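You operate a simulated robot arm through the tools that you are given. There is no shell and no other tool.

Carry out the task below with a simulated robot arm. There is one attempt and no reset: what you move stays moved.

## Task
Open the grey drawer, put the brown cone on the green bench before the grey oven away in the inside of the grey drawer and shut the drawer again. Then put the yellow weight on the top of the cooling plate away on the back edge of the plywood table. Then open the lower green drawer, fetch the small gold nut from the inside of the lower green drawer and set it on top of the grey cube and shut the drawer again. Then put the grey bottle on the middle black ring. Then stack the numbered block labelled "No 59" from the middle of the plywood table on top of the numbered block marked "No 65". Keep to this order. Set down upright: yellow weight, grey bottle.

Only the result counts: the job must be done as asked and must still hold three seconds after the hand-in. Knocking over, shifting, dropping, spilling or breaking anything else fails it.

## Robot
A 6-joint arm with a two-finger gripper on a trunk, on a base that moves. Base frame: it is fixed to the floor where the robot stands at the start and does not move with it; the origin is under the middle of the robot, x ahead of it, y to its left, z up. Lengths are in mm, angles in degrees, forces in N, time in s.
With the tool pointing down near the work surface it reaches from about 100 to 800 mm from the robot's upright axis, wherever it stands. Its first joint turns from -166.0 to 166.0 degrees. Places, roughly: back edge of the plywood table (76x12 cm) [3980, 8080, 800]; brown cone (5x5x5 cm) [2000, 9200, 800]; grey bottle [4250, 7750, 1000]; grey cube (5x5x5 cm) [2300, 9900, 800]; grey drawer [2600, 1000, 600]; inside of the grey drawer [2600, 1000, 600]; lower green drawer [4000, 11800, 500]; middle black ring (7x7x2 cm) [4500, 8000, 800]; numbered block [4250, 7750, 750]; small gold nut (4x3x3 cm) [4000, 11700, 500]; yellow weight (7x7x8 cm) [2400, 10100, 800]. Payload 2.45 kg.
Tool frame: the origin (TCP) lies between the finger pads and is the grasp point; the fingertips stand 20 mm ahead of it; z points along the fingers, y is the line along which they close. The gripper opens to 140 mm; its body begins 168 mm behind the TCP.
Orientation is told as [roll, pitch, yaw] about the base's x, y, z axes, in that order, counted from this pose: with the fingers straight down and closing along the base's y, the tool's x points along the base's -x, its y along +y and its z along -z.

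## Interface
- The arm moves only by the tool apply_moves. Its argument "series" is text: rows parted by semicolons, each of 6 numbers parted by spaces: the shift along the tool's x, y, z in cm, then the turn, a rotation vector about the tool's x, y, z in degrees. In form: x y z rx ry rz; .... A call has 1 to 20 rows; each row shifts and turns the commanded pose from where the row before left it, along the tool's axes as they then stand. "fingers" is the gripper command, from -1 (shut) to 1 (fully open), values between in proportion, set as the call begins (left out, the last holds). Each row takes 0.2 s and may step no farther than 50 mm and 8.6 degrees from the row before; otherwise, or with a gripper value out of range, the whole call is refused. Where a pose cannot be reached the arm comes as near as it can. A force on the tool above 40 N (or 10 N above the force at the start of the call, whichever is more), or a blocked arm, ends the call early, and 0.2 s more pass. Each finger travels about 45 mm/s and halts on what it meets, pressing with about 36 N; the grip force reading is that of the motor and also rises with nothing between the fingers. The clock runs only during rows and for 0.2 s after the last one: add rows that do not move to give the fingers time. It gives the time, the measured TCP pose, the force on the tool (base axes), the opening and the grip force at its end, in the units of the frame above (readings bear some noise), with the torque about the TCP (base axes, N m) and any sound that the robot's microphone picked up.
- Cameras (640 x 400 px; columns grow to the right, rows downward): "scene" is now at [86.6, 120.1, 1852.4]; the picture's right is [-0.26, -0.97, 0.00], its down [-0.70, 0.19, -0.69] and it looks along [0.67, -0.18, -0.72] (base axes); focal length 292 px, centre (320, 200). "wrist" rides on the gripper at [78, 11, -209] in the tool frame; the picture's right is [-0.14, 0.99, 0.00], its down [-0.92, -0.13, -0.37] and it looks along [-0.36, -0.05, 0.93] (tool axes); focal length 280 px, centre (320, 200). There is no depth. A picture from a camera that has moved, and an enlarged one, comes with that camera's place and axes in the base frame and with its lens.
- grab_frame(camera): a new picture of that camera. It takes no simulated time.
- slide_trunk(by): moves the trunk up (or, below 0, down) by that many mm; the arm and the scene camera ride with it, the base frame stays. It gives what a move gives, with no picture.
- base_move(legs): drives the robot by 1 to 6 legs, each [ahead, left, turn to the left] in mm, mm and degrees, along the robot's own axes; the way and the turn of a leg run together, so that a leg with both is an arc; at most 1500 mm and 180 degrees a leg. The arm and the cameras ride along, it lands a little off, and it stops where it bumps. It gives what a move gives.
- aim_head(pan, tilt): turns the head with the scene camera to pan (to the left, within 143 degrees either way) and tilt (down, from -29 to 69), counted from straight ahead of the robot. It gives what a move gives.
- zoom(camera, box): a new picture of the part [left, top, right, bottom] of that camera's present view, enlarged. It takes no simulated time.
- finish_job(): hands the job in; it is judged then, once.

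Nothing tells you exact positions but the pictures and the camera data. Unless the task says otherwise, let go and move clear before handing in.

The tools are called after ">>>" as name(argument=value, ...) on one line, values as JSON. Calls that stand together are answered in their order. apply_moves: Moves the arm, as the interface text tells. Its arguments: {"type":"object","properties":{"series":{"type":"string"},"fingers":{"type":"number"}},"required":["series"]} The other tools are called the same way: slide_trunk (by) moves the trunk up or down; base_move (legs) drives the base; aim_head (pan, tilt) turns the head that bears the scene camera; grab_frame (camera) takes a picture; zoom (camera, box) takes an enlarged picture of a part of a camera's view; finish_job () hands the job in.

At the start:

```text
clock: 0.0
tcp_pos: [482.8, -199.8, 864.8]
ee_rot: [0.0, 0.0, 0.1]
contact_force: [0.7, -0.5, -0.8]
ft_torque: [0.01, 0.02, 0.01]
gripper_width: 140.0
gripper_force: 0.1
trunk travel left (down, up): [-100.0, 130.0]
robot x, y, heading: [-2.8, 0.2, -0.1]
head pan, tilt (commanded): [-15.1, 46.3]
```

scene: 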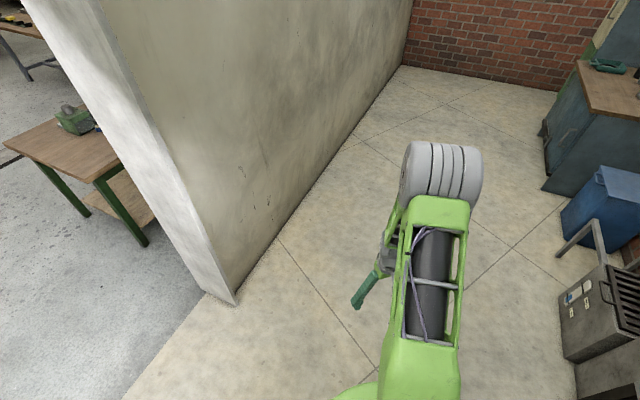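
wrist: 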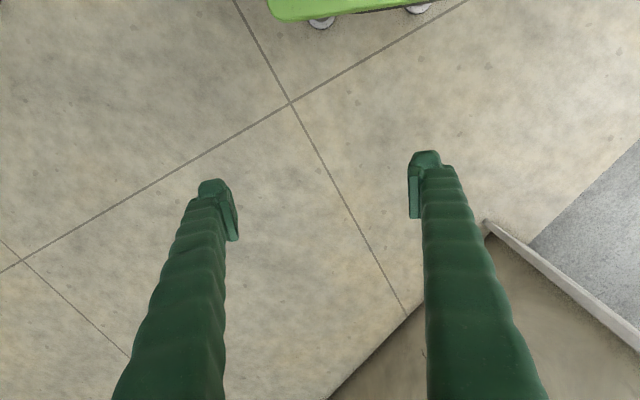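

I see the robot standing in a workshop with a wall ahead on the left and some cabinets on the right. I'll look around with the head first to map the surroundings.

>>> aim_head(pan=20, tilt=15)

>>> grab_frame(camera="scene")

>>> aim_head(pan=-40, tilt=20)

>>> grab_frame(camera="scene")

>>> aim_head(pan=90, tilt=15)

>>> grab_frame(camera="scene")

```text
clock: 1.0
tcp_pos: [482.7, -200.4, 863.4]
ee_rot: [0.1, -0.1, 0.0]
contact_force: [-0.7, 0.1, -0.2]
ft_torque: [0.01, 0.0, 0.05]
gripper_width: 139.8
gripper_force: 0.1
trunk travel left (down, up): [-100.0, 130.0]
robot x, y, heading: [-3.6, -0.8, -0.2]
head pan, tilt (commanded): [20.0, 15.0]
```

```text
taken
camera scene: at [96.9, 172.8, 1901.0], right [0.34, -0.94, 0.0], down [-0.24, -0.09, -0.97], along [0.91, 0.33, -0.26], focal length 292 px, centre (320, 200)
```

scene: 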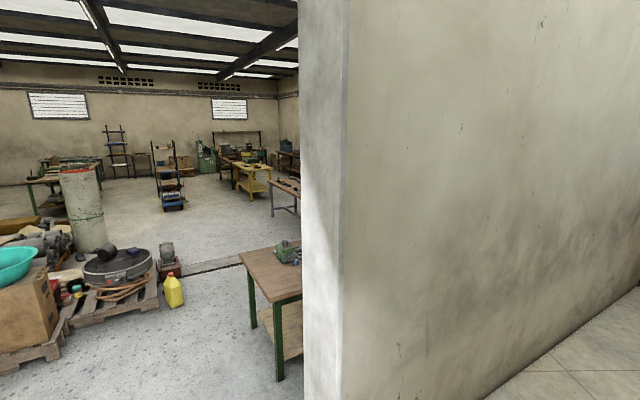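

```text
clock: 2.3
tcp_pos: [482.7, -200.7, 865.5]
ee_rot: [0.0, 0.0, 0.0]
contact_force: [0.0, 0.1, 0.0]
ft_torque: [0.01, 0.03, -0.03]
gripper_width: 140.0
gripper_force: 0.0
trunk travel left (down, up): [-100.0, 130.0]
robot x, y, heading: [0.2, -1.2, 0.1]
head pan, tilt (commanded): [-40.0, 20.0]
```

```text
taken
camera scene: at [80.5, 81.1, 1892.9], right [-0.64, -0.77, 0.0], down [-0.26, 0.22, -0.94], along [0.72, -0.6, -0.34], focal length 292 px, centre (320, 200)
```

scene: 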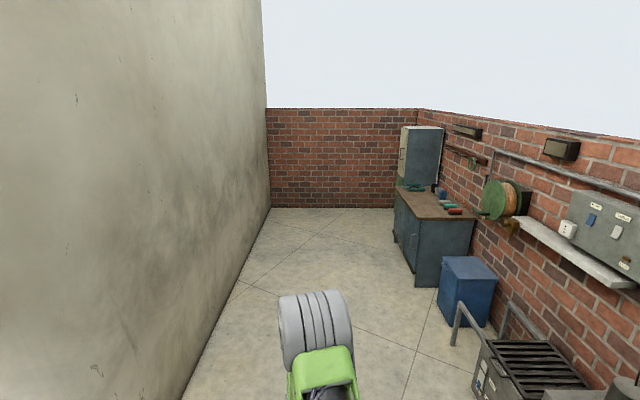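

```text
clock: 4.4
tcp_pos: [482.8, -200.6, 864.1]
ee_rot: [0.1, 0.0, 0.0]
contact_force: [0.0, 0.1, -0.1]
ft_torque: [0.0, 0.02, -0.02]
gripper_width: 140.1
gripper_force: 0.1
trunk travel left (down, up): [-100.0, 130.0]
robot x, y, heading: [-2.4, -0.6, 0.0]
head pan, tilt (commanded): [90.0, 15.0]
```

```text
taken
camera scene: at [9.1, 234.3, 1901.1], right [1.0, 0.0, 0.0], down [0.0, -0.26, -0.97], along [0.0, 0.97, -0.26], focal length 292 px, centre (320, 200)
```

scene: 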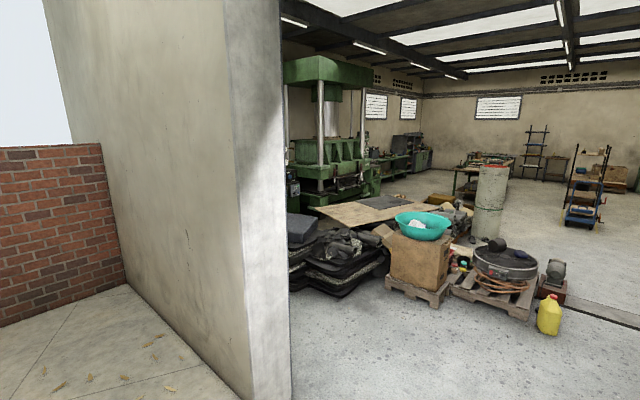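

The robot is in a yard; a doorway to the workshop lies on my left at roughly 50°, between wall corners near (1030, 430) and (-500, 1870). I'll look at the robot's own body and the doorway floor before driving.

>>> aim_head(pan=50, tilt=50)

>>> grab_frame(camera="scene")

>>> aim_head(pan=-10, tilt=69)

>>> grab_frame(camera="scene")

>>> aim_head(pan=50, tilt=15)

>>> grab_frame(camera="scene")

```text
clock: 5.5
tcp_pos: [483.0, -199.9, 863.3]
ee_rot: [0.0, -0.1, 0.1]
contact_force: [-0.2, 0.1, 0.3]
ft_torque: [-0.01, -0.02, -0.03]
gripper_width: 140.0
gripper_force: 0.1
trunk travel left (down, up): [-100.0, 130.0]
robot x, y, heading: [1.2, -2.3, -0.1]
head pan, tilt (commanded): [50.0, 50.0]
```

```text
taken
camera scene: at [58.6, 200.0, 1847.4], right [0.77, -0.64, 0.0], down [-0.49, -0.59, -0.64], along [0.41, 0.49, -0.77], focal length 292 px, centre (320, 200)
```

scene: 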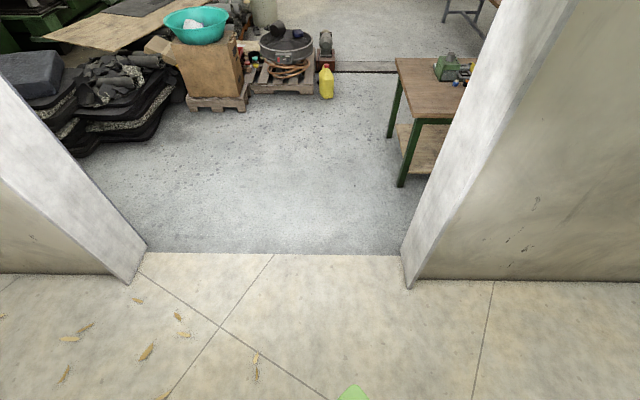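

```text
clock: 6.8
tcp_pos: [482.0, -201.2, 864.7]
ee_rot: [0.1, 0.1, 0.1]
contact_force: [0.2, -0.4, 0.1]
ft_torque: [0.0, 0.01, -0.03]
gripper_width: 139.9
gripper_force: 0.1
trunk travel left (down, up): [-100.0, 130.0]
robot x, y, heading: [-4.3, 3.1, 0.0]
head pan, tilt (commanded): [-10.0, 68.8]
```

```text
taken
camera scene: at [64.2, 131.2, 1825.4], right [-0.17, -0.98, 0.0], down [-0.92, 0.16, -0.36], along [0.36, -0.06, -0.93], focal length 292 px, centre (320, 200)
```

scene: 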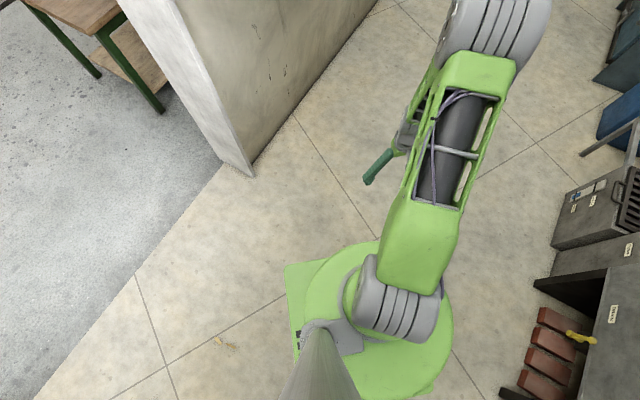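

```text
clock: 8.1
tcp_pos: [482.6, -201.0, 863.2]
ee_rot: [0.0, 0.0, 0.0]
contact_force: [0.5, 0.2, -0.1]
ft_torque: [0.01, -0.02, 0.01]
gripper_width: 140.1
gripper_force: 0.1
trunk travel left (down, up): [-100.0, 130.0]
robot x, y, heading: [-0.8, 1.2, 0.0]
head pan, tilt (commanded): [50.0, 15.0]
```

```text
taken
camera scene: at [69.2, 212.4, 1901.0], right [0.77, -0.64, 0.0], down [-0.17, -0.2, -0.97], along [0.62, 0.74, -0.26], focal length 292 px, centre (320, 200)
```

scene: 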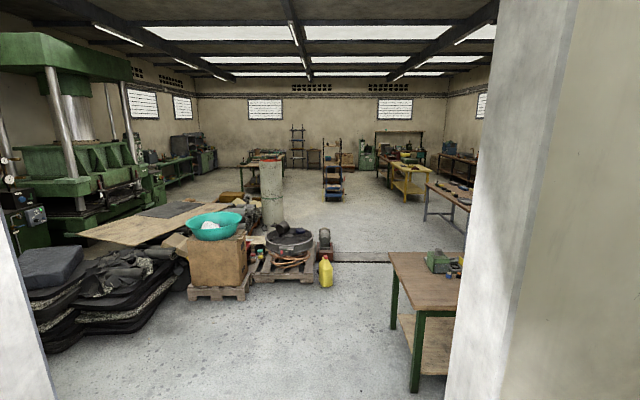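

The doorway is about 1.84 m wide, its middle near (310, 1037), and the floor through it is clear. I'll turn 50° left, shift left and drive into the doorway.

>>> base_move(legs=[[0, 0, 50], [0, 420, 0], [1100, 0, 0]])

>>> aim_head(pan=-40, tilt=25)

>>> grab_frame(camera="scene")

>>> aim_head(pan=0, tilt=15)

>>> grab_frame(camera="scene")

```text
clock: 19.9
tcp_pos: [835.1, 1386.7, 864.3]
ee_rot: [0.0, 0.0, 51.4]
contact_force: [-0.5, -0.9, -0.9]
ft_torque: [0.01, -0.01, -0.01]
gripper_width: 140.3
gripper_force: 0.0
trunk travel left (down, up): [-100.0, 130.0]
robot x, y, heading: [377.6, 1134.8, 51.4]
head pan, tilt (commanded): [50.0, 15.0]
```

```text
clock: 21.6
tcp_pos: [835.8, 1387.8, 864.0]
ee_rot: [-0.1, 0.0, 51.4]
contact_force: [-0.2, 0.0, -0.3]
ft_torque: [0.01, 0.0, 0.02]
gripper_width: 139.8
gripper_force: 0.0
trunk travel left (down, up): [-100.0, 130.0]
robot x, y, heading: [374.3, 1133.0, 51.5]
head pan, tilt (commanded): [-40.0, 25.0]
```

```text
taken
camera scene: at [364.1, 1249.6, 1884.8], right [0.2, -0.98, 0.0], down [-0.41, -0.08, -0.91], along [0.89, 0.18, -0.42], focal length 292 px, centre (320, 200)
```

scene: 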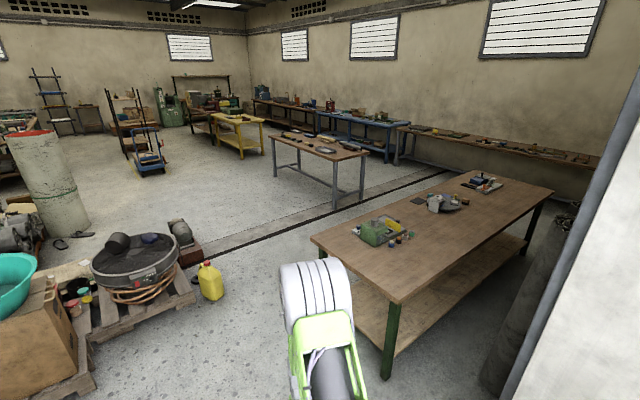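

```text
clock: 22.6
tcp_pos: [836.4, 1386.5, 864.2]
ee_rot: [0.0, 0.0, 51.4]
contact_force: [0.8, 0.1, -0.7]
ft_torque: [0.0, 0.01, -0.02]
gripper_width: 139.9
gripper_force: 0.0
trunk travel left (down, up): [-100.0, 130.0]
robot x, y, heading: [375.7, 1139.4, 51.3]
head pan, tilt (commanded): [0.0, 15.0]
```

```text
taken
camera scene: at [332.1, 1304.3, 1901.0], right [0.78, -0.62, 0.0], down [-0.16, -0.2, -0.97], along [0.6, 0.75, -0.26], focal length 292 px, centre (320, 200)
```

scene: 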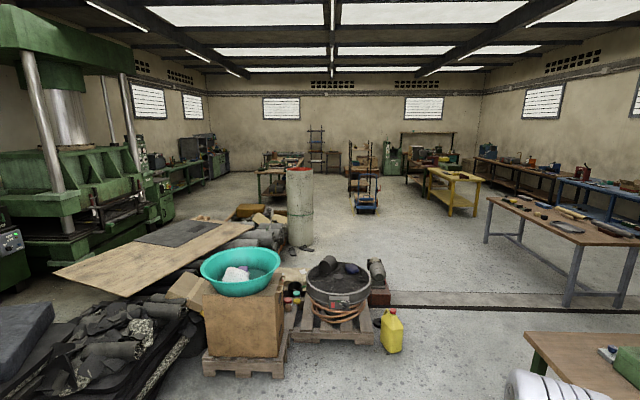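

I see a brown workbench with a green vise just past the doorway, and the grey drawer should be at or beneath it. I'll zoom to find it.

>>> aim_head(pan=-50, tilt=30)

>>> zoom(camera="scene", box=[200, 60, 520, 260])

>>> zoom(camera="scene", box=[150, 200, 470, 400])

```text
clock: 23.8
tcp_pos: [835.8, 1387.7, 864.6]
ee_rot: [0.0, -0.1, 51.4]
contact_force: [-0.3, -0.3, -0.3]
ft_torque: [0.02, -0.01, -0.03]
gripper_width: 139.9
gripper_force: 0.1
trunk travel left (down, up): [-100.0, 130.0]
robot x, y, heading: [379.3, 1135.1, 51.5]
head pan, tilt (commanded): [-50.0, 30.0]
```

```text
2.00 times, centred on (360, 160) of scene
camera zoom: at [364.2, 1233.6, 1876.9], right [0.03, -1.0, 0.0], down [-0.5, -0.01, -0.87], along [0.87, 0.02, -0.5], focal length 583 px, centre (240, 280)
```

zoom: 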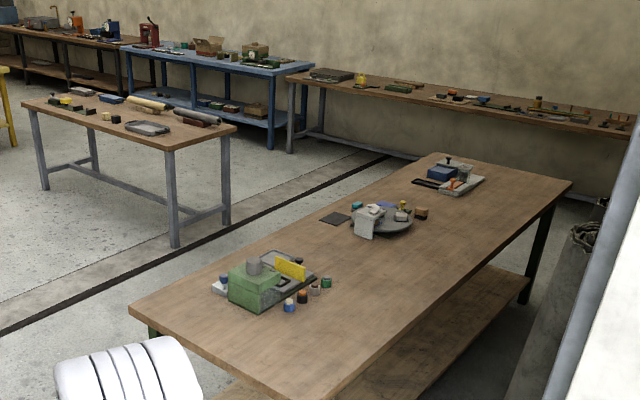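

```text
2.00 times, centred on (310, 300) of scene
camera zoom: at [364.2, 1233.6, 1876.9], right [0.03, -1.0, 0.0], down [-0.5, -0.01, -0.87], along [0.87, 0.02, -0.5], focal length 583 px, centre (340, 0)
```

zoom: 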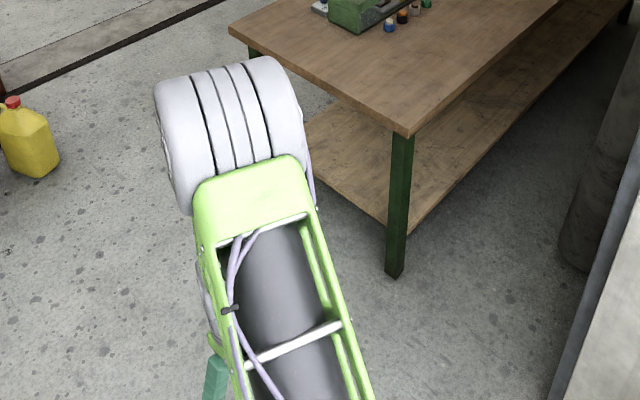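

The bench's far long side (facing the room) seems to hold the drawer at about (2600, 1000, 600), so I must go round the bench's left end. First I'll tuck the arm closer and higher for travel.

>>> apply_moves(series="3 3 -2.5 0 0 0; 3 3 -2.5 0 0 0; 3 3 -2.5 0 0 0; 3 3 -2.5 0 0 0; 3 3 -2.5 0 0 0; 3 3 -2.5 0 0 0", fingers=-1)

>>> aim_head(pan=-10, tilt=55)

>>> grab_frame(camera="scene")

```text
clock: 25.2
tcp_pos: [631.2, 1404.4, 1018.3]
ee_rot: [0.0, 0.2, 51.4]
contact_force: [-0.7, 0.0, -0.4]
ft_torque: [0.01, -0.03, -0.02]
gripper_width: 15.2
gripper_force: 0.0
out of reach, approached as far as the arm can: row 4, 5, 6
trunk travel left (down, up): [-100.0, 130.0]
robot x, y, heading: [380.9, 1133.2, 51.4]
head pan, tilt (commanded): [-50.0, 30.0]
```

```text
clock: 26.3
tcp_pos: [634.1, 1405.3, 1018.2]
ee_rot: [0.0, 0.2, 51.4]
contact_force: [-0.1, -0.3, -0.1]
ft_torque: [-0.01, 0.0, 0.02]
gripper_width: 0.0
gripper_force: 29.4
trunk travel left (down, up): [-100.0, 130.0]
robot x, y, heading: [379.9, 1134.3, 51.1]
head pan, tilt (commanded): [-10.0, 55.0]
```

```text
taken
camera scene: at [327.9, 1279.0, 1840.9], right [0.66, -0.75, 0.0], down [-0.61, -0.54, -0.57], along [0.43, 0.38, -0.82], focal length 292 px, centre (320, 200)
```

scene: 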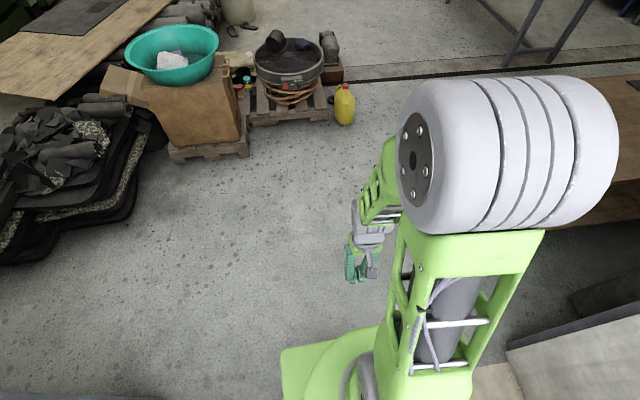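

The arm is tucked. I'll drive forward toward the gap between the bench corner and the yellow jug, then check before strafing into the aisle.

>>> base_move(legs=[[900, -270, -1.3], [850, -260, 0]])

>>> aim_head(pan=-60, tilt=50)

>>> grab_frame(camera="scene")

>>> aim_head(pan=-5, tilt=50)

>>> grab_frame(camera="scene")

```text
clock: 35.5
tcp_pos: [2146.3, 2438.1, 1018.4]
ee_rot: [-0.1, 0.4, 50.7]
contact_force: [0.7, 0.0, -0.3]
ft_torque: [-0.03, 0.01, 0.03]
gripper_width: 0.0
gripper_force: 29.8
trunk travel left (down, up): [-100.0, 130.0]
robot x, y, heading: [1887.6, 2169.2, 50.5]
head pan, tilt (commanded): [-10.0, 55.0]
```

```text
clock: 36.7
tcp_pos: [2146.4, 2437.1, 1019.3]
ee_rot: [0.0, 0.3, 50.6]
contact_force: [0.2, 0.4, 0.2]
ft_torque: [0.0, 0.01, 0.01]
gripper_width: 0.0
gripper_force: 29.1
trunk travel left (down, up): [-100.0, 130.0]
robot x, y, heading: [1884.3, 2168.8, 50.5]
head pan, tilt (commanded): [-60.0, 50.0]
```

```text
taken
camera scene: at [1860.2, 2255.2, 1847.3], right [-0.16, -0.99, 0.0], down [-0.76, 0.12, -0.64], along [0.63, -0.1, -0.77], focal length 292 px, centre (320, 200)
```

scene: 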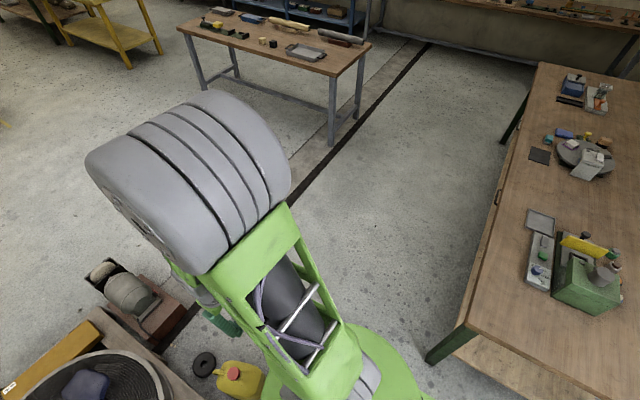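

```text
clock: 37.9
tcp_pos: [2145.8, 2436.6, 1018.3]
ee_rot: [0.0, 0.2, 50.7]
contact_force: [0.6, -0.6, 0.1]
ft_torque: [0.01, -0.01, 0.01]
gripper_width: 0.2
gripper_force: 29.5
trunk travel left (down, up): [-100.0, 130.0]
robot x, y, heading: [1884.7, 2171.8, 50.7]
head pan, tilt (commanded): [-5.0, 50.0]
```

```text
taken
camera scene: at [1838.1, 2322.6, 1847.3], right [0.72, -0.7, 0.0], down [-0.54, -0.55, -0.64], along [0.45, 0.46, -0.77], focal length 292 px, centre (320, 200)
```

scene: 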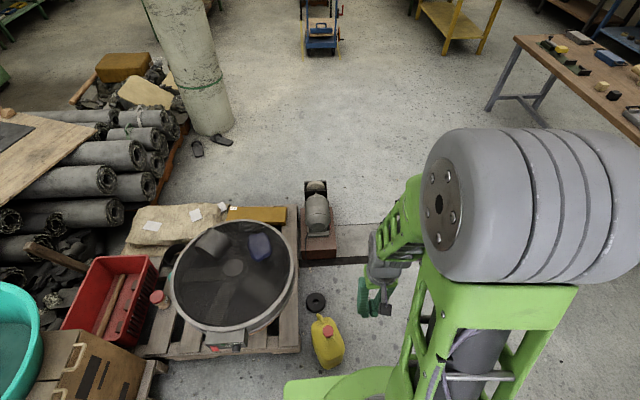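

I can see the jug just ahead of the base and the bench edge close behind right. I'll look straight down to measure clearances before strafing right.

>>> aim_head(pan=0, tilt=69)

>>> grab_frame(camera="scene")

>>> aim_head(pan=-115, tilt=65)

>>> grab_frame(camera="scene")

>>> aim_head(pan=-75, tilt=45)

>>> zoom(camera="scene", box=[240, 0, 640, 250])

```text
clock: 38.7
tcp_pos: [2146.3, 2437.0, 1017.4]
ee_rot: [0.0, 0.2, 50.8]
contact_force: [0.3, 0.8, 0.3]
ft_torque: [-0.01, -0.03, -0.02]
gripper_width: 0.1
gripper_force: 29.5
trunk travel left (down, up): [-100.0, 130.0]
robot x, y, heading: [1886.8, 2170.5, 50.7]
head pan, tilt (commanded): [0.0, 68.8]
```

```text
taken
camera scene: at [1819.7, 2310.8, 1825.4], right [0.77, -0.63, 0.0], down [-0.59, -0.72, -0.36], along [0.23, 0.28, -0.93], focal length 292 px, centre (320, 200)
```

scene: 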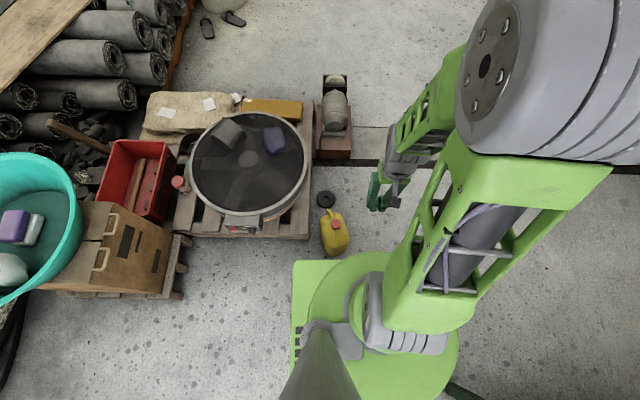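

```text
clock: 40.7
tcp_pos: [2146.2, 2438.1, 1018.7]
ee_rot: [0.0, 0.2, 50.7]
contact_force: [0.1, 0.5, 0.3]
ft_torque: [0.0, 0.01, 0.02]
gripper_width: 0.0
gripper_force: 29.6
trunk travel left (down, up): [-100.0, 130.0]
robot x, y, heading: [1885.9, 2168.0, 50.7]
head pan, tilt (commanded): [-115.0, 65.0]
```

```text
taken
camera scene: at [1810.6, 2212.9, 1829.2], right [-0.9, -0.43, 0.0], down [-0.39, 0.82, -0.42], along [0.18, -0.38, -0.91], focal length 292 px, centre (320, 200)
```

scene: 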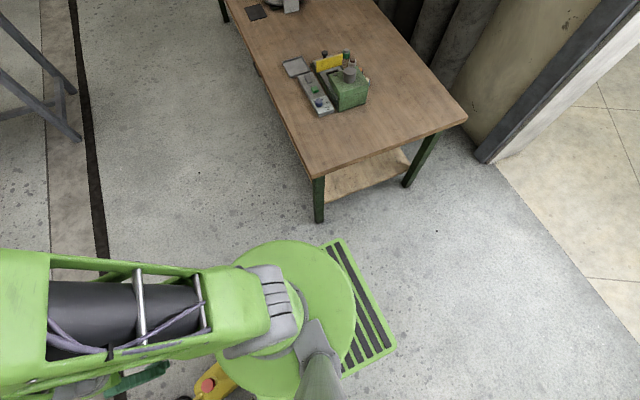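

```text
clock: 41.7
tcp_pos: [2145.8, 2437.7, 1018.2]
ee_rot: [0.1, 0.3, 50.6]
contact_force: [0.2, -0.5, 0.1]
ft_torque: [0.0, 0.0, 0.03]
gripper_width: 0.0
gripper_force: 29.2
trunk travel left (down, up): [-100.0, 130.0]
robot x, y, heading: [1887.8, 2170.0, 50.7]
head pan, tilt (commanded): [-75.0, 45.0]
```

```text
1.60 times, centred on (440, 125) of scene
camera zoom: at [1858.3, 2234.0, 1854.2], right [-0.41, -0.91, 0.0], down [-0.64, 0.29, -0.71], along [0.64, -0.29, -0.71], focal length 467 px, centre (128, 320)
```

zoom: 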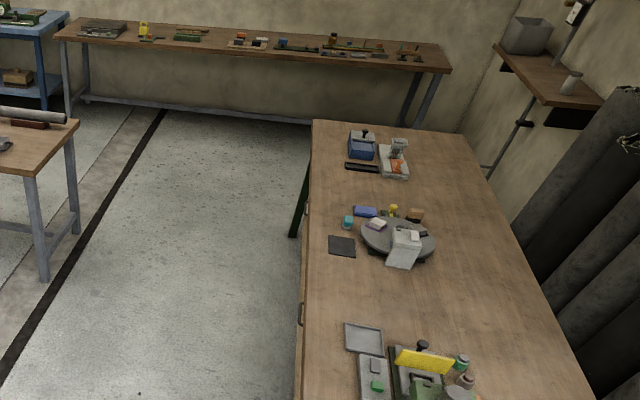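

The gap between the bench corner and the jug is about 750 mm diagonal, so I'll back up, turn right to face through it, then drive through its middle.

>>> base_move(legs=[[-375, 320, 0], [0, 0, -52]])

>>> aim_head(pan=0, tilt=50)

>>> grab_frame(camera="scene")

```text
clock: 47.5
tcp_pos: [1766.8, 2050.2, 1017.3]
ee_rot: [0.1, 0.2, -0.3]
contact_force: [0.7, 0.0, 0.5]
ft_torque: [0.0, -0.01, 0.0]
gripper_width: 0.3
gripper_force: 28.9
trunk travel left (down, up): [-100.0, 130.0]
robot x, y, heading: [1397.1, 2083.0, -0.2]
head pan, tilt (commanded): [-75.0, 45.0]
```

```text
clock: 48.9
tcp_pos: [1768.0, 2049.5, 1018.3]
ee_rot: [0.0, 0.2, -0.4]
contact_force: [0.6, -0.3, -0.1]
ft_torque: [0.01, -0.03, 0.02]
gripper_width: 0.2
gripper_force: 29.4
trunk travel left (down, up): [-100.0, 130.0]
robot x, y, heading: [1396.4, 2079.3, -0.4]
head pan, tilt (commanded): [0.0, 50.0]
```

```text
taken
camera scene: at [1483.7, 2224.1, 1847.3], right [-0.01, -1.0, 0.0], down [-0.77, 0.0, -0.64], along [0.64, 0.0, -0.77], focal length 292 px, centre (320, 200)
```

scene: 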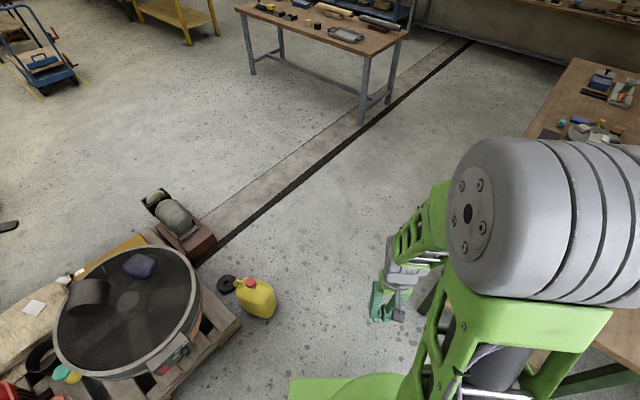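

The path at y≈2085 is clear between jug and bench corner. I'll drive ahead and then angle into the aisle facing along it.

>>> base_move(legs=[[1250, 5, 0], [300, -300, -60], [0, 0, -70]])

>>> aim_head(pan=0, tilt=40)

>>> grab_frame(camera="scene")

>>> grab_frame(camera="wrist")

```text
clock: 61.1
tcp_pos: [2472.3, 1440.5, 1017.9]
ee_rot: [0.1, 0.2, -132.4]
contact_force: [0.0, 0.0, 0.3]
ft_torque: [0.0, 0.02, -0.02]
gripper_width: 0.0
gripper_force: 29.0
trunk travel left (down, up): [-100.0, 130.0]
robot x, y, heading: [2743.0, 1691.7, -132.6]
head pan, tilt (commanded): [0.0, 50.0]
```

```text
clock: 61.8
tcp_pos: [2470.9, 1439.3, 1018.0]
ee_rot: [0.0, 0.1, -132.4]
contact_force: [0.6, -0.7, -0.2]
ft_torque: [0.0, -0.02, 0.0]
gripper_width: 0.3
gripper_force: 29.2
trunk travel left (down, up): [-100.0, 130.0]
robot x, y, heading: [2748.3, 1690.8, -132.3]
head pan, tilt (commanded): [0.0, 40.0]
```

```text
taken
camera scene: at [2783.9, 1529.8, 1861.5], right [-0.74, 0.67, 0.0], down [0.43, 0.48, -0.77], along [-0.52, -0.57, -0.64], focal length 292 px, centre (320, 200)
```

scene: 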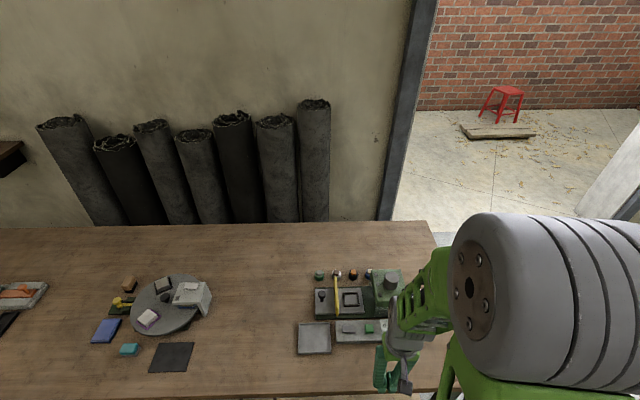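

```text
taken
camera wrist: at [2533.6, 1490.5, 1226.0], right [0.64, -0.77, 0.0], down [-0.72, -0.6, 0.36], along [-0.28, -0.23, -0.93], focal length 280 px, centre (320, 200)
```

wrist: 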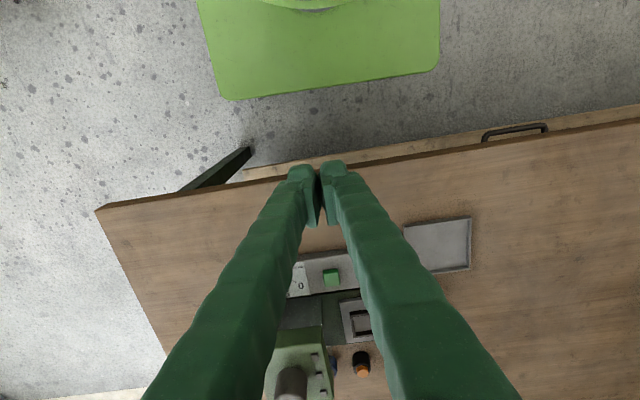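

I see the dark drawer handle at the bench edge near (2725, 1160). I'll back away from the bench and centre in front of the drawer for a better look.

>>> base_move(legs=[[-300, 250, 2.4]])

>>> aim_head(pan=0, tilt=60)

>>> grab_frame(camera="scene")

>>> grab_frame(camera="wrist")

```text
clock: 64.6
tcp_pos: [2871.4, 1494.0, 1017.5]
ee_rot: [0.1, 0.2, -129.5]
contact_force: [0.5, 0.2, -1.2]
ft_torque: [0.04, 0.03, -0.01]
gripper_width: 0.3
gripper_force: 29.2
trunk travel left (down, up): [-100.0, 130.0]
robot x, y, heading: [3134.0, 1760.9, -129.9]
head pan, tilt (commanded): [0.0, 40.0]
```

```text
clock: 65.5
tcp_pos: [2871.7, 1493.3, 1018.3]
ee_rot: [0.0, 0.2, -129.6]
contact_force: [0.0, 1.0, -1.2]
ft_torque: [0.0, -0.03, -0.02]
gripper_width: 0.0
gripper_force: 29.5
trunk travel left (down, up): [-100.0, 130.0]
robot x, y, heading: [3134.3, 1760.3, -129.5]
head pan, tilt (commanded): [0.0, 60.0]
```

```text
taken
camera scene: at [3190.0, 1612.4, 1834.8], right [-0.77, 0.64, 0.0], down [0.55, 0.67, -0.5], along [-0.32, -0.39, -0.87], focal length 292 px, centre (320, 200)
```

scene: 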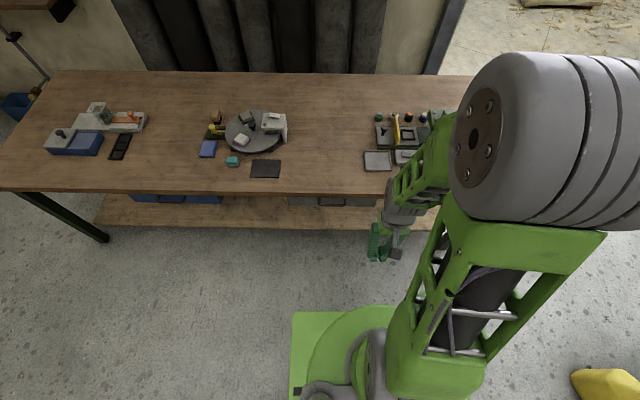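

```text
taken
camera wrist: at [2930.3, 1546.6, 1226.0], right [0.68, -0.74, 0.0], down [-0.69, -0.63, 0.36], along [-0.27, -0.25, -0.93], focal length 280 px, centre (320, 200)
```

wrist: 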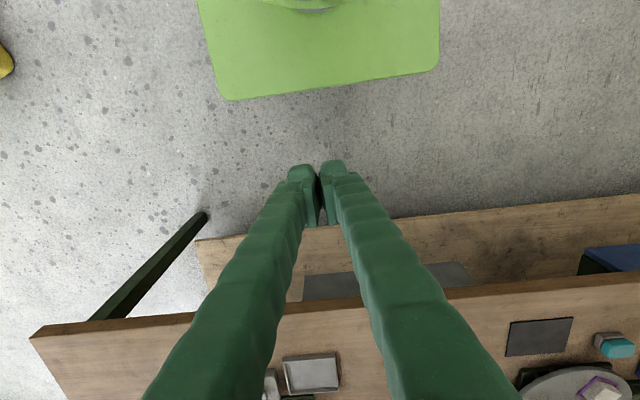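

Beneath the bench top I see a grey unit on the shelf around L of the earlier handle. I'll extend the arm and tilt the tool forward so the wrist camera looks at the drawer front.

>>> apply_moves(series="-3 2 4 0 0 0; -3 2 4 0 0 0; -3 2 4 0 0 0; -3 2 4 0 0 0; -3 2 4 0 0 0; 0 0 0 0 -8.5 0; 0 0 0 0 -8.5 0; 0 0 0 0 -8.5 0; 0 0 0 0 -8.5 0; 0 0 0 0 -8.5 0")

>>> grab_frame(camera="wrist")

>>> grab_frame(camera="scene")

```text
refused: row 1 steps farther than a row can; nothing moved
```

```text
taken
camera wrist: at [2930.3, 1546.6, 1226.0], right [0.68, -0.74, 0.0], down [-0.69, -0.63, 0.36], along [-0.27, -0.25, -0.93], focal length 280 px, centre (320, 200)
```

wrist: 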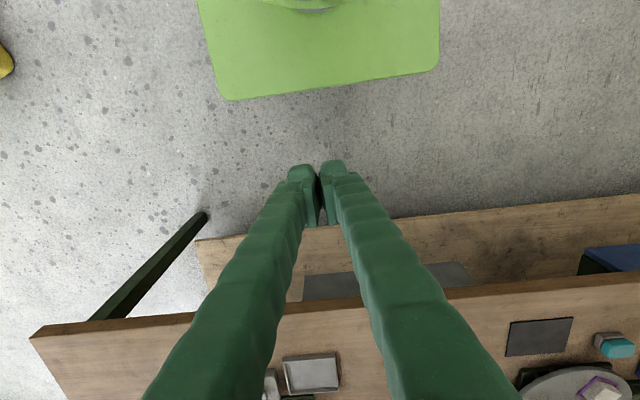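

```text
taken
camera scene: at [3190.0, 1612.4, 1834.8], right [-0.77, 0.64, 0.0], down [0.55, 0.67, -0.5], along [-0.32, -0.39, -0.87], focal length 292 px, centre (320, 200)
```

scene: 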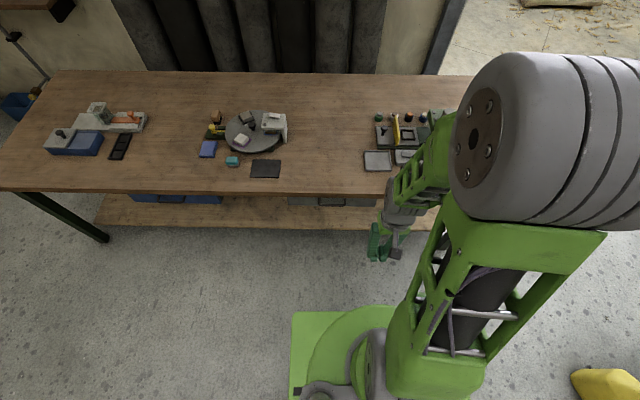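

The step was slightly too long; I'll use shorter rows.

>>> apply_moves(series="-3 1.5 3 0 0 0; -3 1.5 3 0 0 0; -3 1.5 3 0 0 0; -3 1.5 3 0 0 0; -3 1.5 3 0 0 0; -3 1.5 3 0 0 0; 0 0 0 0 -8.5 0; 0 0 0 0 -8.5 0; 0 0 0 0 -8.5 0; 0 0 0 0 -8.5 0; 0 0 0 0 -8.5 0")

>>> grab_frame(camera="wrist")

>>> grab_frame(camera="scene")

```text
clock: 67.8
tcp_pos: [2823.2, 1300.7, 836.1]
ee_rot: [0.0, -42.2, -129.5]
contact_force: [0.3, -0.1, 0.9]
ft_torque: [0.04, 0.01, 0.0]
gripper_width: 0.0
gripper_force: 29.0
out of reach, approached as far as the arm can: row 7
trunk travel left (down, up): [-100.0, 130.0]
robot x, y, heading: [3130.2, 1759.1, -129.4]
head pan, tilt (commanded): [0.0, 60.0]
```

```text
taken
camera wrist: at [2959.2, 1446.5, 937.4], right [0.7, -0.71, 0.09], down [-0.37, -0.25, 0.89], along [-0.61, -0.66, -0.44], focal length 280 px, centre (320, 200)
```

wrist: 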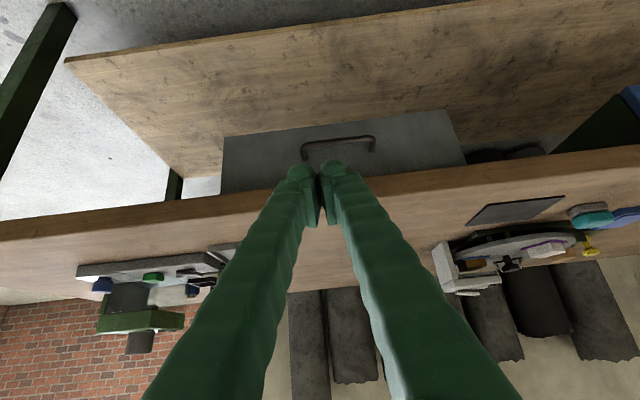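

```text
taken
camera scene: at [3190.1, 1612.0, 1834.7], right [-0.77, 0.64, 0.0], down [0.55, 0.67, -0.5], along [-0.32, -0.39, -0.87], focal length 292 px, centre (320, 200)
```

scene: 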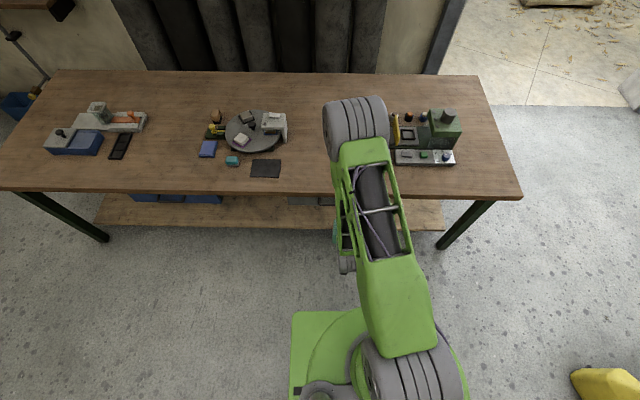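

The grey drawer's front and U-handle are visible; I triangulate the handle bar at about (2733, 1136, 640), slightly behind the bench edge. I'll back the base up and centre it so the arm can approach with a horizontal tool.

>>> base_move(legs=[[-120, 95, -0.5]])

>>> apply_moves(series="0 0 0 0 -8 0; 0 0 0 0 -8 0; 0 0 0 0 -8 0; 0 0 0 0 -8 0; 0 0 0 0 -8 0; 0 0 0 0 -7.5 0; 0 0 0 0 0 8.5; 0 0 0 0 0 8.5; 0 0 0 0 0 8.5; 0 0 0 0 0 8.5; 0 0 0 0 0 8.5; 0 0 0 0 0 8.5", fingers=-0.1)

>>> grab_frame(camera="wrist")

>>> grab_frame(camera="scene")

```text
clock: 69.4
tcp_pos: [2972.1, 1335.4, 836.2]
ee_rot: [0.0, -42.3, -129.8]
contact_force: [-0.4, 0.5, 0.0]
ft_torque: [-0.02, 0.01, -0.03]
gripper_width: 0.0
gripper_force: 29.0
trunk travel left (down, up): [-100.0, 130.0]
robot x, y, heading: [3283.1, 1793.0, -129.7]
head pan, tilt (commanded): [0.0, 60.0]
```

```text
clock: 72.0
tcp_pos: [3010.5, 1262.3, 820.1]
ee_rot: [89.6, -38.8, 140.2]
contact_force: [-0.4, -1.0, 0.1]
ft_torque: [0.04, -0.03, 0.01]
gripper_width: 63.0
gripper_force: 0.1
out of reach, approached as far as the arm can: row 5, 6, 7
trunk travel left (down, up): [-100.0, 130.0]
robot x, y, heading: [3278.6, 1793.8, -130.0]
head pan, tilt (commanded): [0.0, 60.0]
```

```text
taken
camera wrist: at [3198.6, 1378.8, 780.8], right [0.39, -0.34, 0.86], down [-0.37, 0.79, 0.48], along [-0.84, -0.51, 0.18], focal length 280 px, centre (320, 200)
```

wrist: 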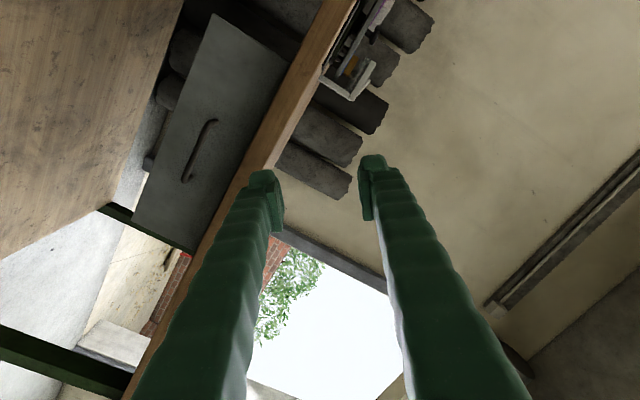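

```text
taken
camera scene: at [3340.2, 1644.0, 1834.8], right [-0.77, 0.64, 0.0], down [0.56, 0.66, -0.5], along [-0.32, -0.38, -0.87], focal length 292 px, centre (320, 200)
```

scene: 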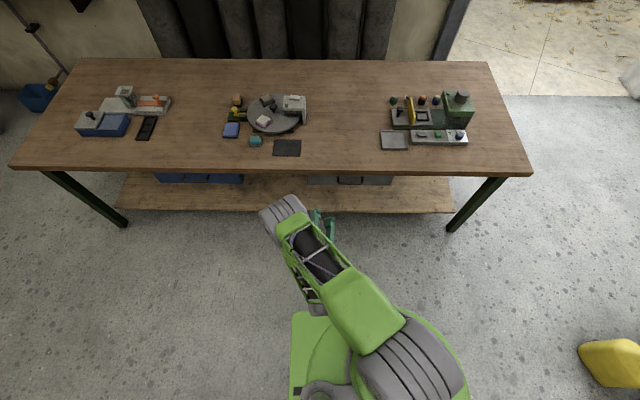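

The tool is now horizontal toward the bench with 51° of roll done. I'll finish the roll so the fingers close vertically, and lower to the handle's height in front of the drawer.

>>> apply_moves(series="0 0 0 0 0 8.5; 0 0 0 0 0 8.5; 0 0 0 0 0 8.5; 0 0 0 0 0 8.5; 0 0 0 0 0 5; -2.64 -3.6 0 0 0 0; -2.64 -3.6 0 0 0 0; -2.64 -3.6 0 0 0 0; -2.64 -3.6 0 0 0 0; -2.64 -3.6 0 0 0 0")

>>> grab_frame(camera="wrist")

>>> grab_frame(camera="scene")

```text
clock: 74.2
tcp_pos: [2905.2, 1309.2, 692.0]
ee_rot: [89.5, 0.0, 140.2]
contact_force: [0.1, 0.5, -0.4]
ft_torque: [0.01, 0.03, 0.01]
gripper_width: 63.1
gripper_force: 0.0
out of reach, approached as far as the arm can: row 6, 7, 9, 10
trunk travel left (down, up): [-100.0, 130.0]
robot x, y, heading: [3282.2, 1790.5, -129.6]
head pan, tilt (commanded): [0.0, 60.0]
```

```text
taken
camera wrist: at [3100.9, 1420.3, 702.9], right [-0.11, 0.08, 0.99], down [-0.47, 0.87, -0.13], along [-0.88, -0.48, -0.06], focal length 280 px, centre (320, 200)
```

wrist: 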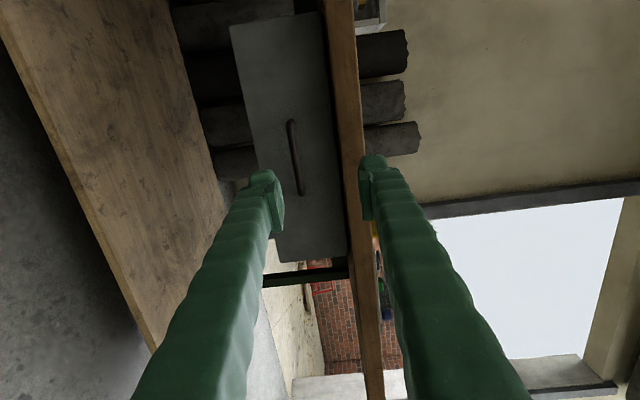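

```text
taken
camera scene: at [3340.0, 1644.2, 1834.8], right [-0.77, 0.64, 0.0], down [0.56, 0.66, -0.5], along [-0.32, -0.38, -0.87], focal length 292 px, centre (320, 200)
```

scene: 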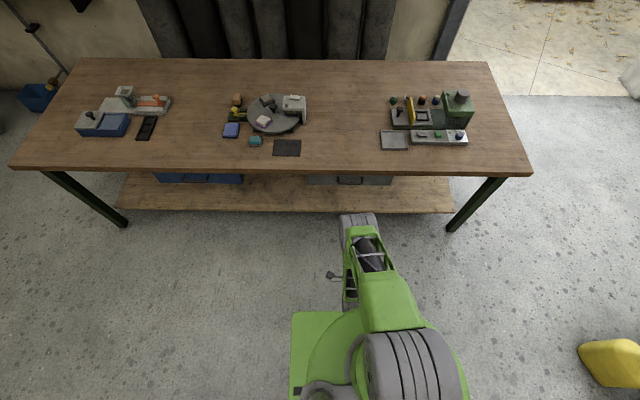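

The handle re-triangulates to the same point (2733, 1136, 640), lying horizontal. I'll move to just before it at its height.

>>> apply_moves(series="-0.54 -1.3 3.5 0 0 0; -0.54 -1.3 3.5 0 0 0; -0.54 -1.3 3.5 0 0 0; -0.54 -1.3 3.5 0 0 0; 0 0 0 0 0 0")

>>> grab_frame(camera="wrist")

```text
clock: 75.4
tcp_pos: [2798.5, 1212.4, 670.9]
ee_rot: [89.7, 0.0, 140.1]
contact_force: [-0.3, -0.2, 0.8]
ft_torque: [0.01, 0.0, -0.01]
gripper_width: 63.0
gripper_force: 0.1
out of reach, approached as far as the arm can: row 1, 2, 3, 4
trunk travel left (down, up): [-100.0, 130.0]
robot x, y, heading: [3283.3, 1793.0, -130.0]
head pan, tilt (commanded): [0.0, 60.0]
```

```text
taken
camera wrist: at [2993.6, 1324.0, 682.2], right [-0.11, 0.08, 0.99], down [-0.47, 0.87, -0.13], along [-0.88, -0.48, -0.06], focal length 280 px, centre (320, 200)
```

wrist: 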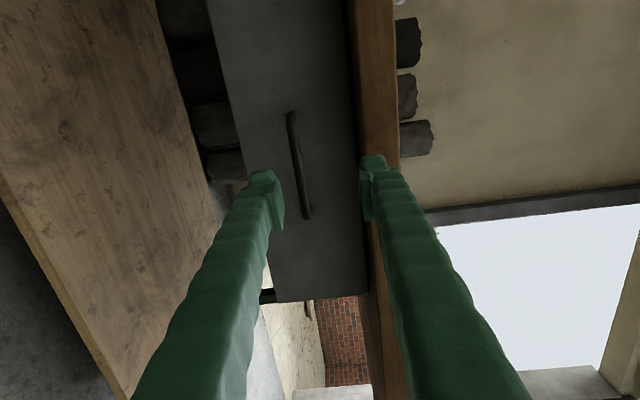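

The arm can't get low enough at this trunk height, so I'll lower the trunk by 70 mm and then bring the TCP to handle height.

>>> slide_trunk(by=-70)

>>> apply_moves(series="0 2 0 0 0 0; 0 1.9 0 0 0 0; 0 0 0 0 0 0")

>>> grab_frame(camera="wrist")

```text
clock: 76.4
tcp_pos: [2799.6, 1214.0, 602.4]
ee_rot: [89.6, 0.0, 140.2]
contact_force: [0.7, 0.2, 0.0]
ft_torque: [0.03, -0.01, -0.01]
gripper_width: 63.2
gripper_force: 0.0
trunk travel left (down, up): [-30.0, 200.0]
robot x, y, heading: [3283.1, 1790.2, -130.3]
head pan, tilt (commanded): [0.0, 60.0]
```

```text
clock: 77.2
tcp_pos: [2798.4, 1213.4, 641.2]
ee_rot: [89.5, -0.1, 140.0]
contact_force: [0.4, -0.1, 0.7]
ft_torque: [-0.04, -0.01, 0.0]
gripper_width: 62.9
gripper_force: 0.1
trunk travel left (down, up): [-30.0, 200.0]
robot x, y, heading: [3282.0, 1791.1, -129.7]
head pan, tilt (commanded): [0.0, 60.0]
```

```text
taken
camera wrist: at [2994.1, 1324.4, 651.8], right [-0.11, 0.08, 0.99], down [-0.47, 0.87, -0.13], along [-0.88, -0.48, -0.06], focal length 280 px, centre (320, 200)
```

wrist: 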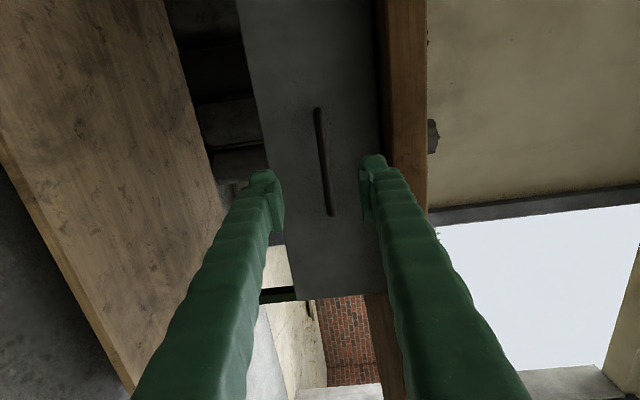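

The handle bar now lies centred between the fingers. I'll advance 97 mm and close on it.

>>> apply_moves(series="0 0 4 0 0 0; 0 0 4 0 0 0; 0 0 1.7 0 0 0; 0 0 0 0 0 0")

>>> apply_moves(series="0 0 0 0 0 0; 0 0 0 0 0 0; 0 0 0 0 0 0; 0 0 0 0 0 0; 0 0 0 0 0 0", fingers=-1)

>>> grab_frame(camera="wrist")

```text
clock: 78.2
tcp_pos: [2736.1, 1137.3, 639.2]
ee_rot: [89.6, 0.0, 140.1]
contact_force: [0.4, 0.3, 0.3]
ft_torque: [0.03, 0.03, 0.03]
gripper_width: 63.2
gripper_force: 0.0
trunk travel left (down, up): [-30.0, 200.0]
robot x, y, heading: [3282.3, 1791.5, -130.0]
head pan, tilt (commanded): [0.0, 60.0]
```

```text
clock: 79.4
tcp_pos: [2734.8, 1137.4, 645.6]
ee_rot: [90.1, 0.0, 140.0]
contact_force: [-1.0, -1.8, 25.1]
ft_torque: [-0.29, -0.1, -0.02]
gripper_width: 8.8
gripper_force: 35.9
trunk travel left (down, up): [-30.0, 200.0]
robot x, y, heading: [3282.4, 1791.3, -129.8]
head pan, tilt (commanded): [0.0, 60.0]
```

```text
taken
camera wrist: at [2930.6, 1248.0, 654.3], right [-0.1, 0.09, 0.99], down [-0.47, 0.87, -0.13], along [-0.88, -0.48, -0.05], focal length 280 px, centre (320, 200)
```

wrist: 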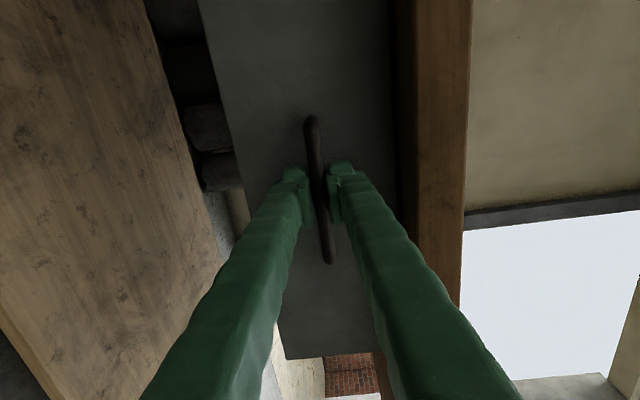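

The bar is gripped (8.8 mm). I'll relieve the vertical load by moving up 6 mm, then pull straight back.

>>> apply_moves(series="0 0.6 0 0 0 0; 0 0 0 0 0 0")

>>> apply_moves(series="0 0 -2 0 0 0; 0 0 -2.5 0 0 0; 0 0 -2.5 0 0 0; 0 0 -2.5 0 0 0; 0 0 0 0 0 0")

>>> grab_frame(camera="wrist")

```text
clock: 80.0
tcp_pos: [2737.1, 1140.8, 645.3]
ee_rot: [89.5, 0.0, 140.1]
contact_force: [-1.3, -1.2, 9.0]
ft_torque: [-0.09, -0.06, 0.0]
gripper_width: 8.7
gripper_force: 36.1
trunk travel left (down, up): [-30.0, 200.0]
robot x, y, heading: [3284.0, 1791.2, -129.7]
head pan, tilt (commanded): [0.0, 60.0]
```

```text
clock: 81.2
tcp_pos: [2798.2, 1210.5, 645.4]
ee_rot: [89.6, 0.0, 140.4]
contact_force: [10.8, -9.2, 1.2]
ft_torque: [0.02, 0.0, 0.04]
gripper_width: 8.2
gripper_force: 35.7
trunk travel left (down, up): [-30.0, 200.0]
robot x, y, heading: [3280.3, 1795.7, -129.9]
head pan, tilt (commanded): [0.0, 60.0]
```

```text
taken
camera wrist: at [2993.8, 1322.3, 656.8], right [-0.11, 0.08, 0.99], down [-0.47, 0.87, -0.12], along [-0.87, -0.48, -0.06], focal length 280 px, centre (320, 200)
```

wrist: 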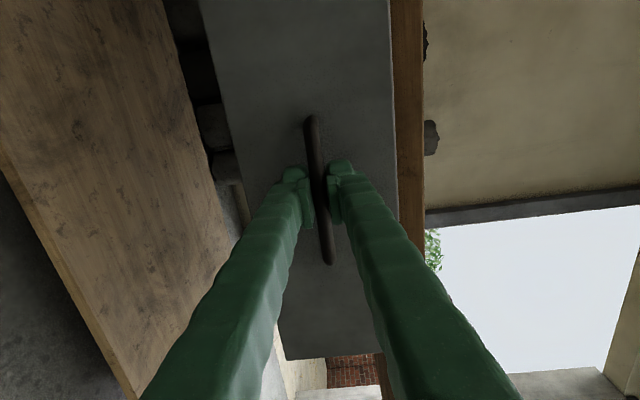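

The drawer slides with me; there's a small sideways pull to the left, so I'll add a slight left drift while pulling another 130 mm.

>>> apply_moves(series="0.12 0 -2.5 0 0 0; 0.1 0 -2.5 0 0 0; 0.1 0 -2.5 0 0 0; 0.08 0 -2.5 0 0 0; 0.08 0 -2.5 0 0 0; 0 0 0 0 0 0")

>>> grab_frame(camera="wrist")

>>> grab_frame(camera="scene")

```text
clock: 82.6
tcp_pos: [2879.8, 1306.6, 644.4]
ee_rot: [89.2, 0.0, 140.1]
contact_force: [3.6, -1.3, -19.3]
ft_torque: [0.17, 0.02, -0.22]
gripper_width: 8.1
gripper_force: 35.6
trunk travel left (down, up): [-30.0, 200.0]
robot x, y, heading: [3284.3, 1793.9, -129.9]
head pan, tilt (commanded): [0.0, 60.0]
```

```text
taken
camera wrist: at [3075.6, 1415.9, 657.4], right [-0.11, 0.08, 0.99], down [-0.47, 0.88, -0.12], along [-0.88, -0.48, -0.06], focal length 280 px, centre (320, 200)
```

wrist: 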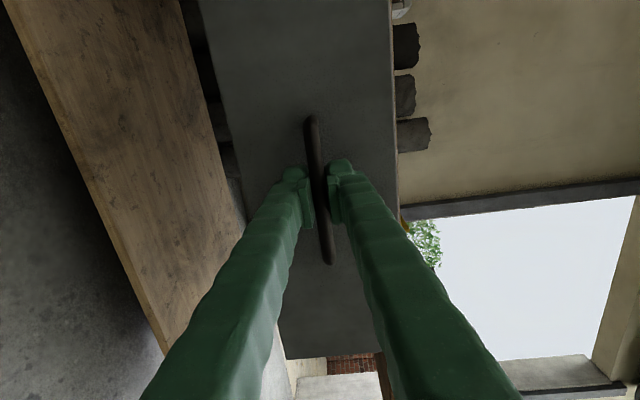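

```text
taken
camera scene: at [3339.4, 1642.8, 1764.6], right [-0.77, 0.64, 0.0], down [0.56, 0.66, -0.5], along [-0.32, -0.38, -0.87], focal length 292 px, centre (320, 200)
```

scene: 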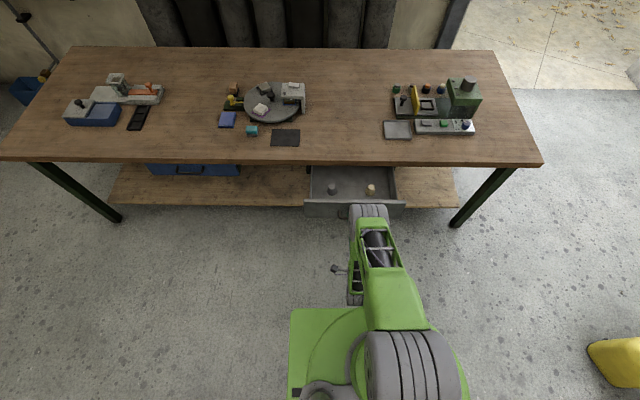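

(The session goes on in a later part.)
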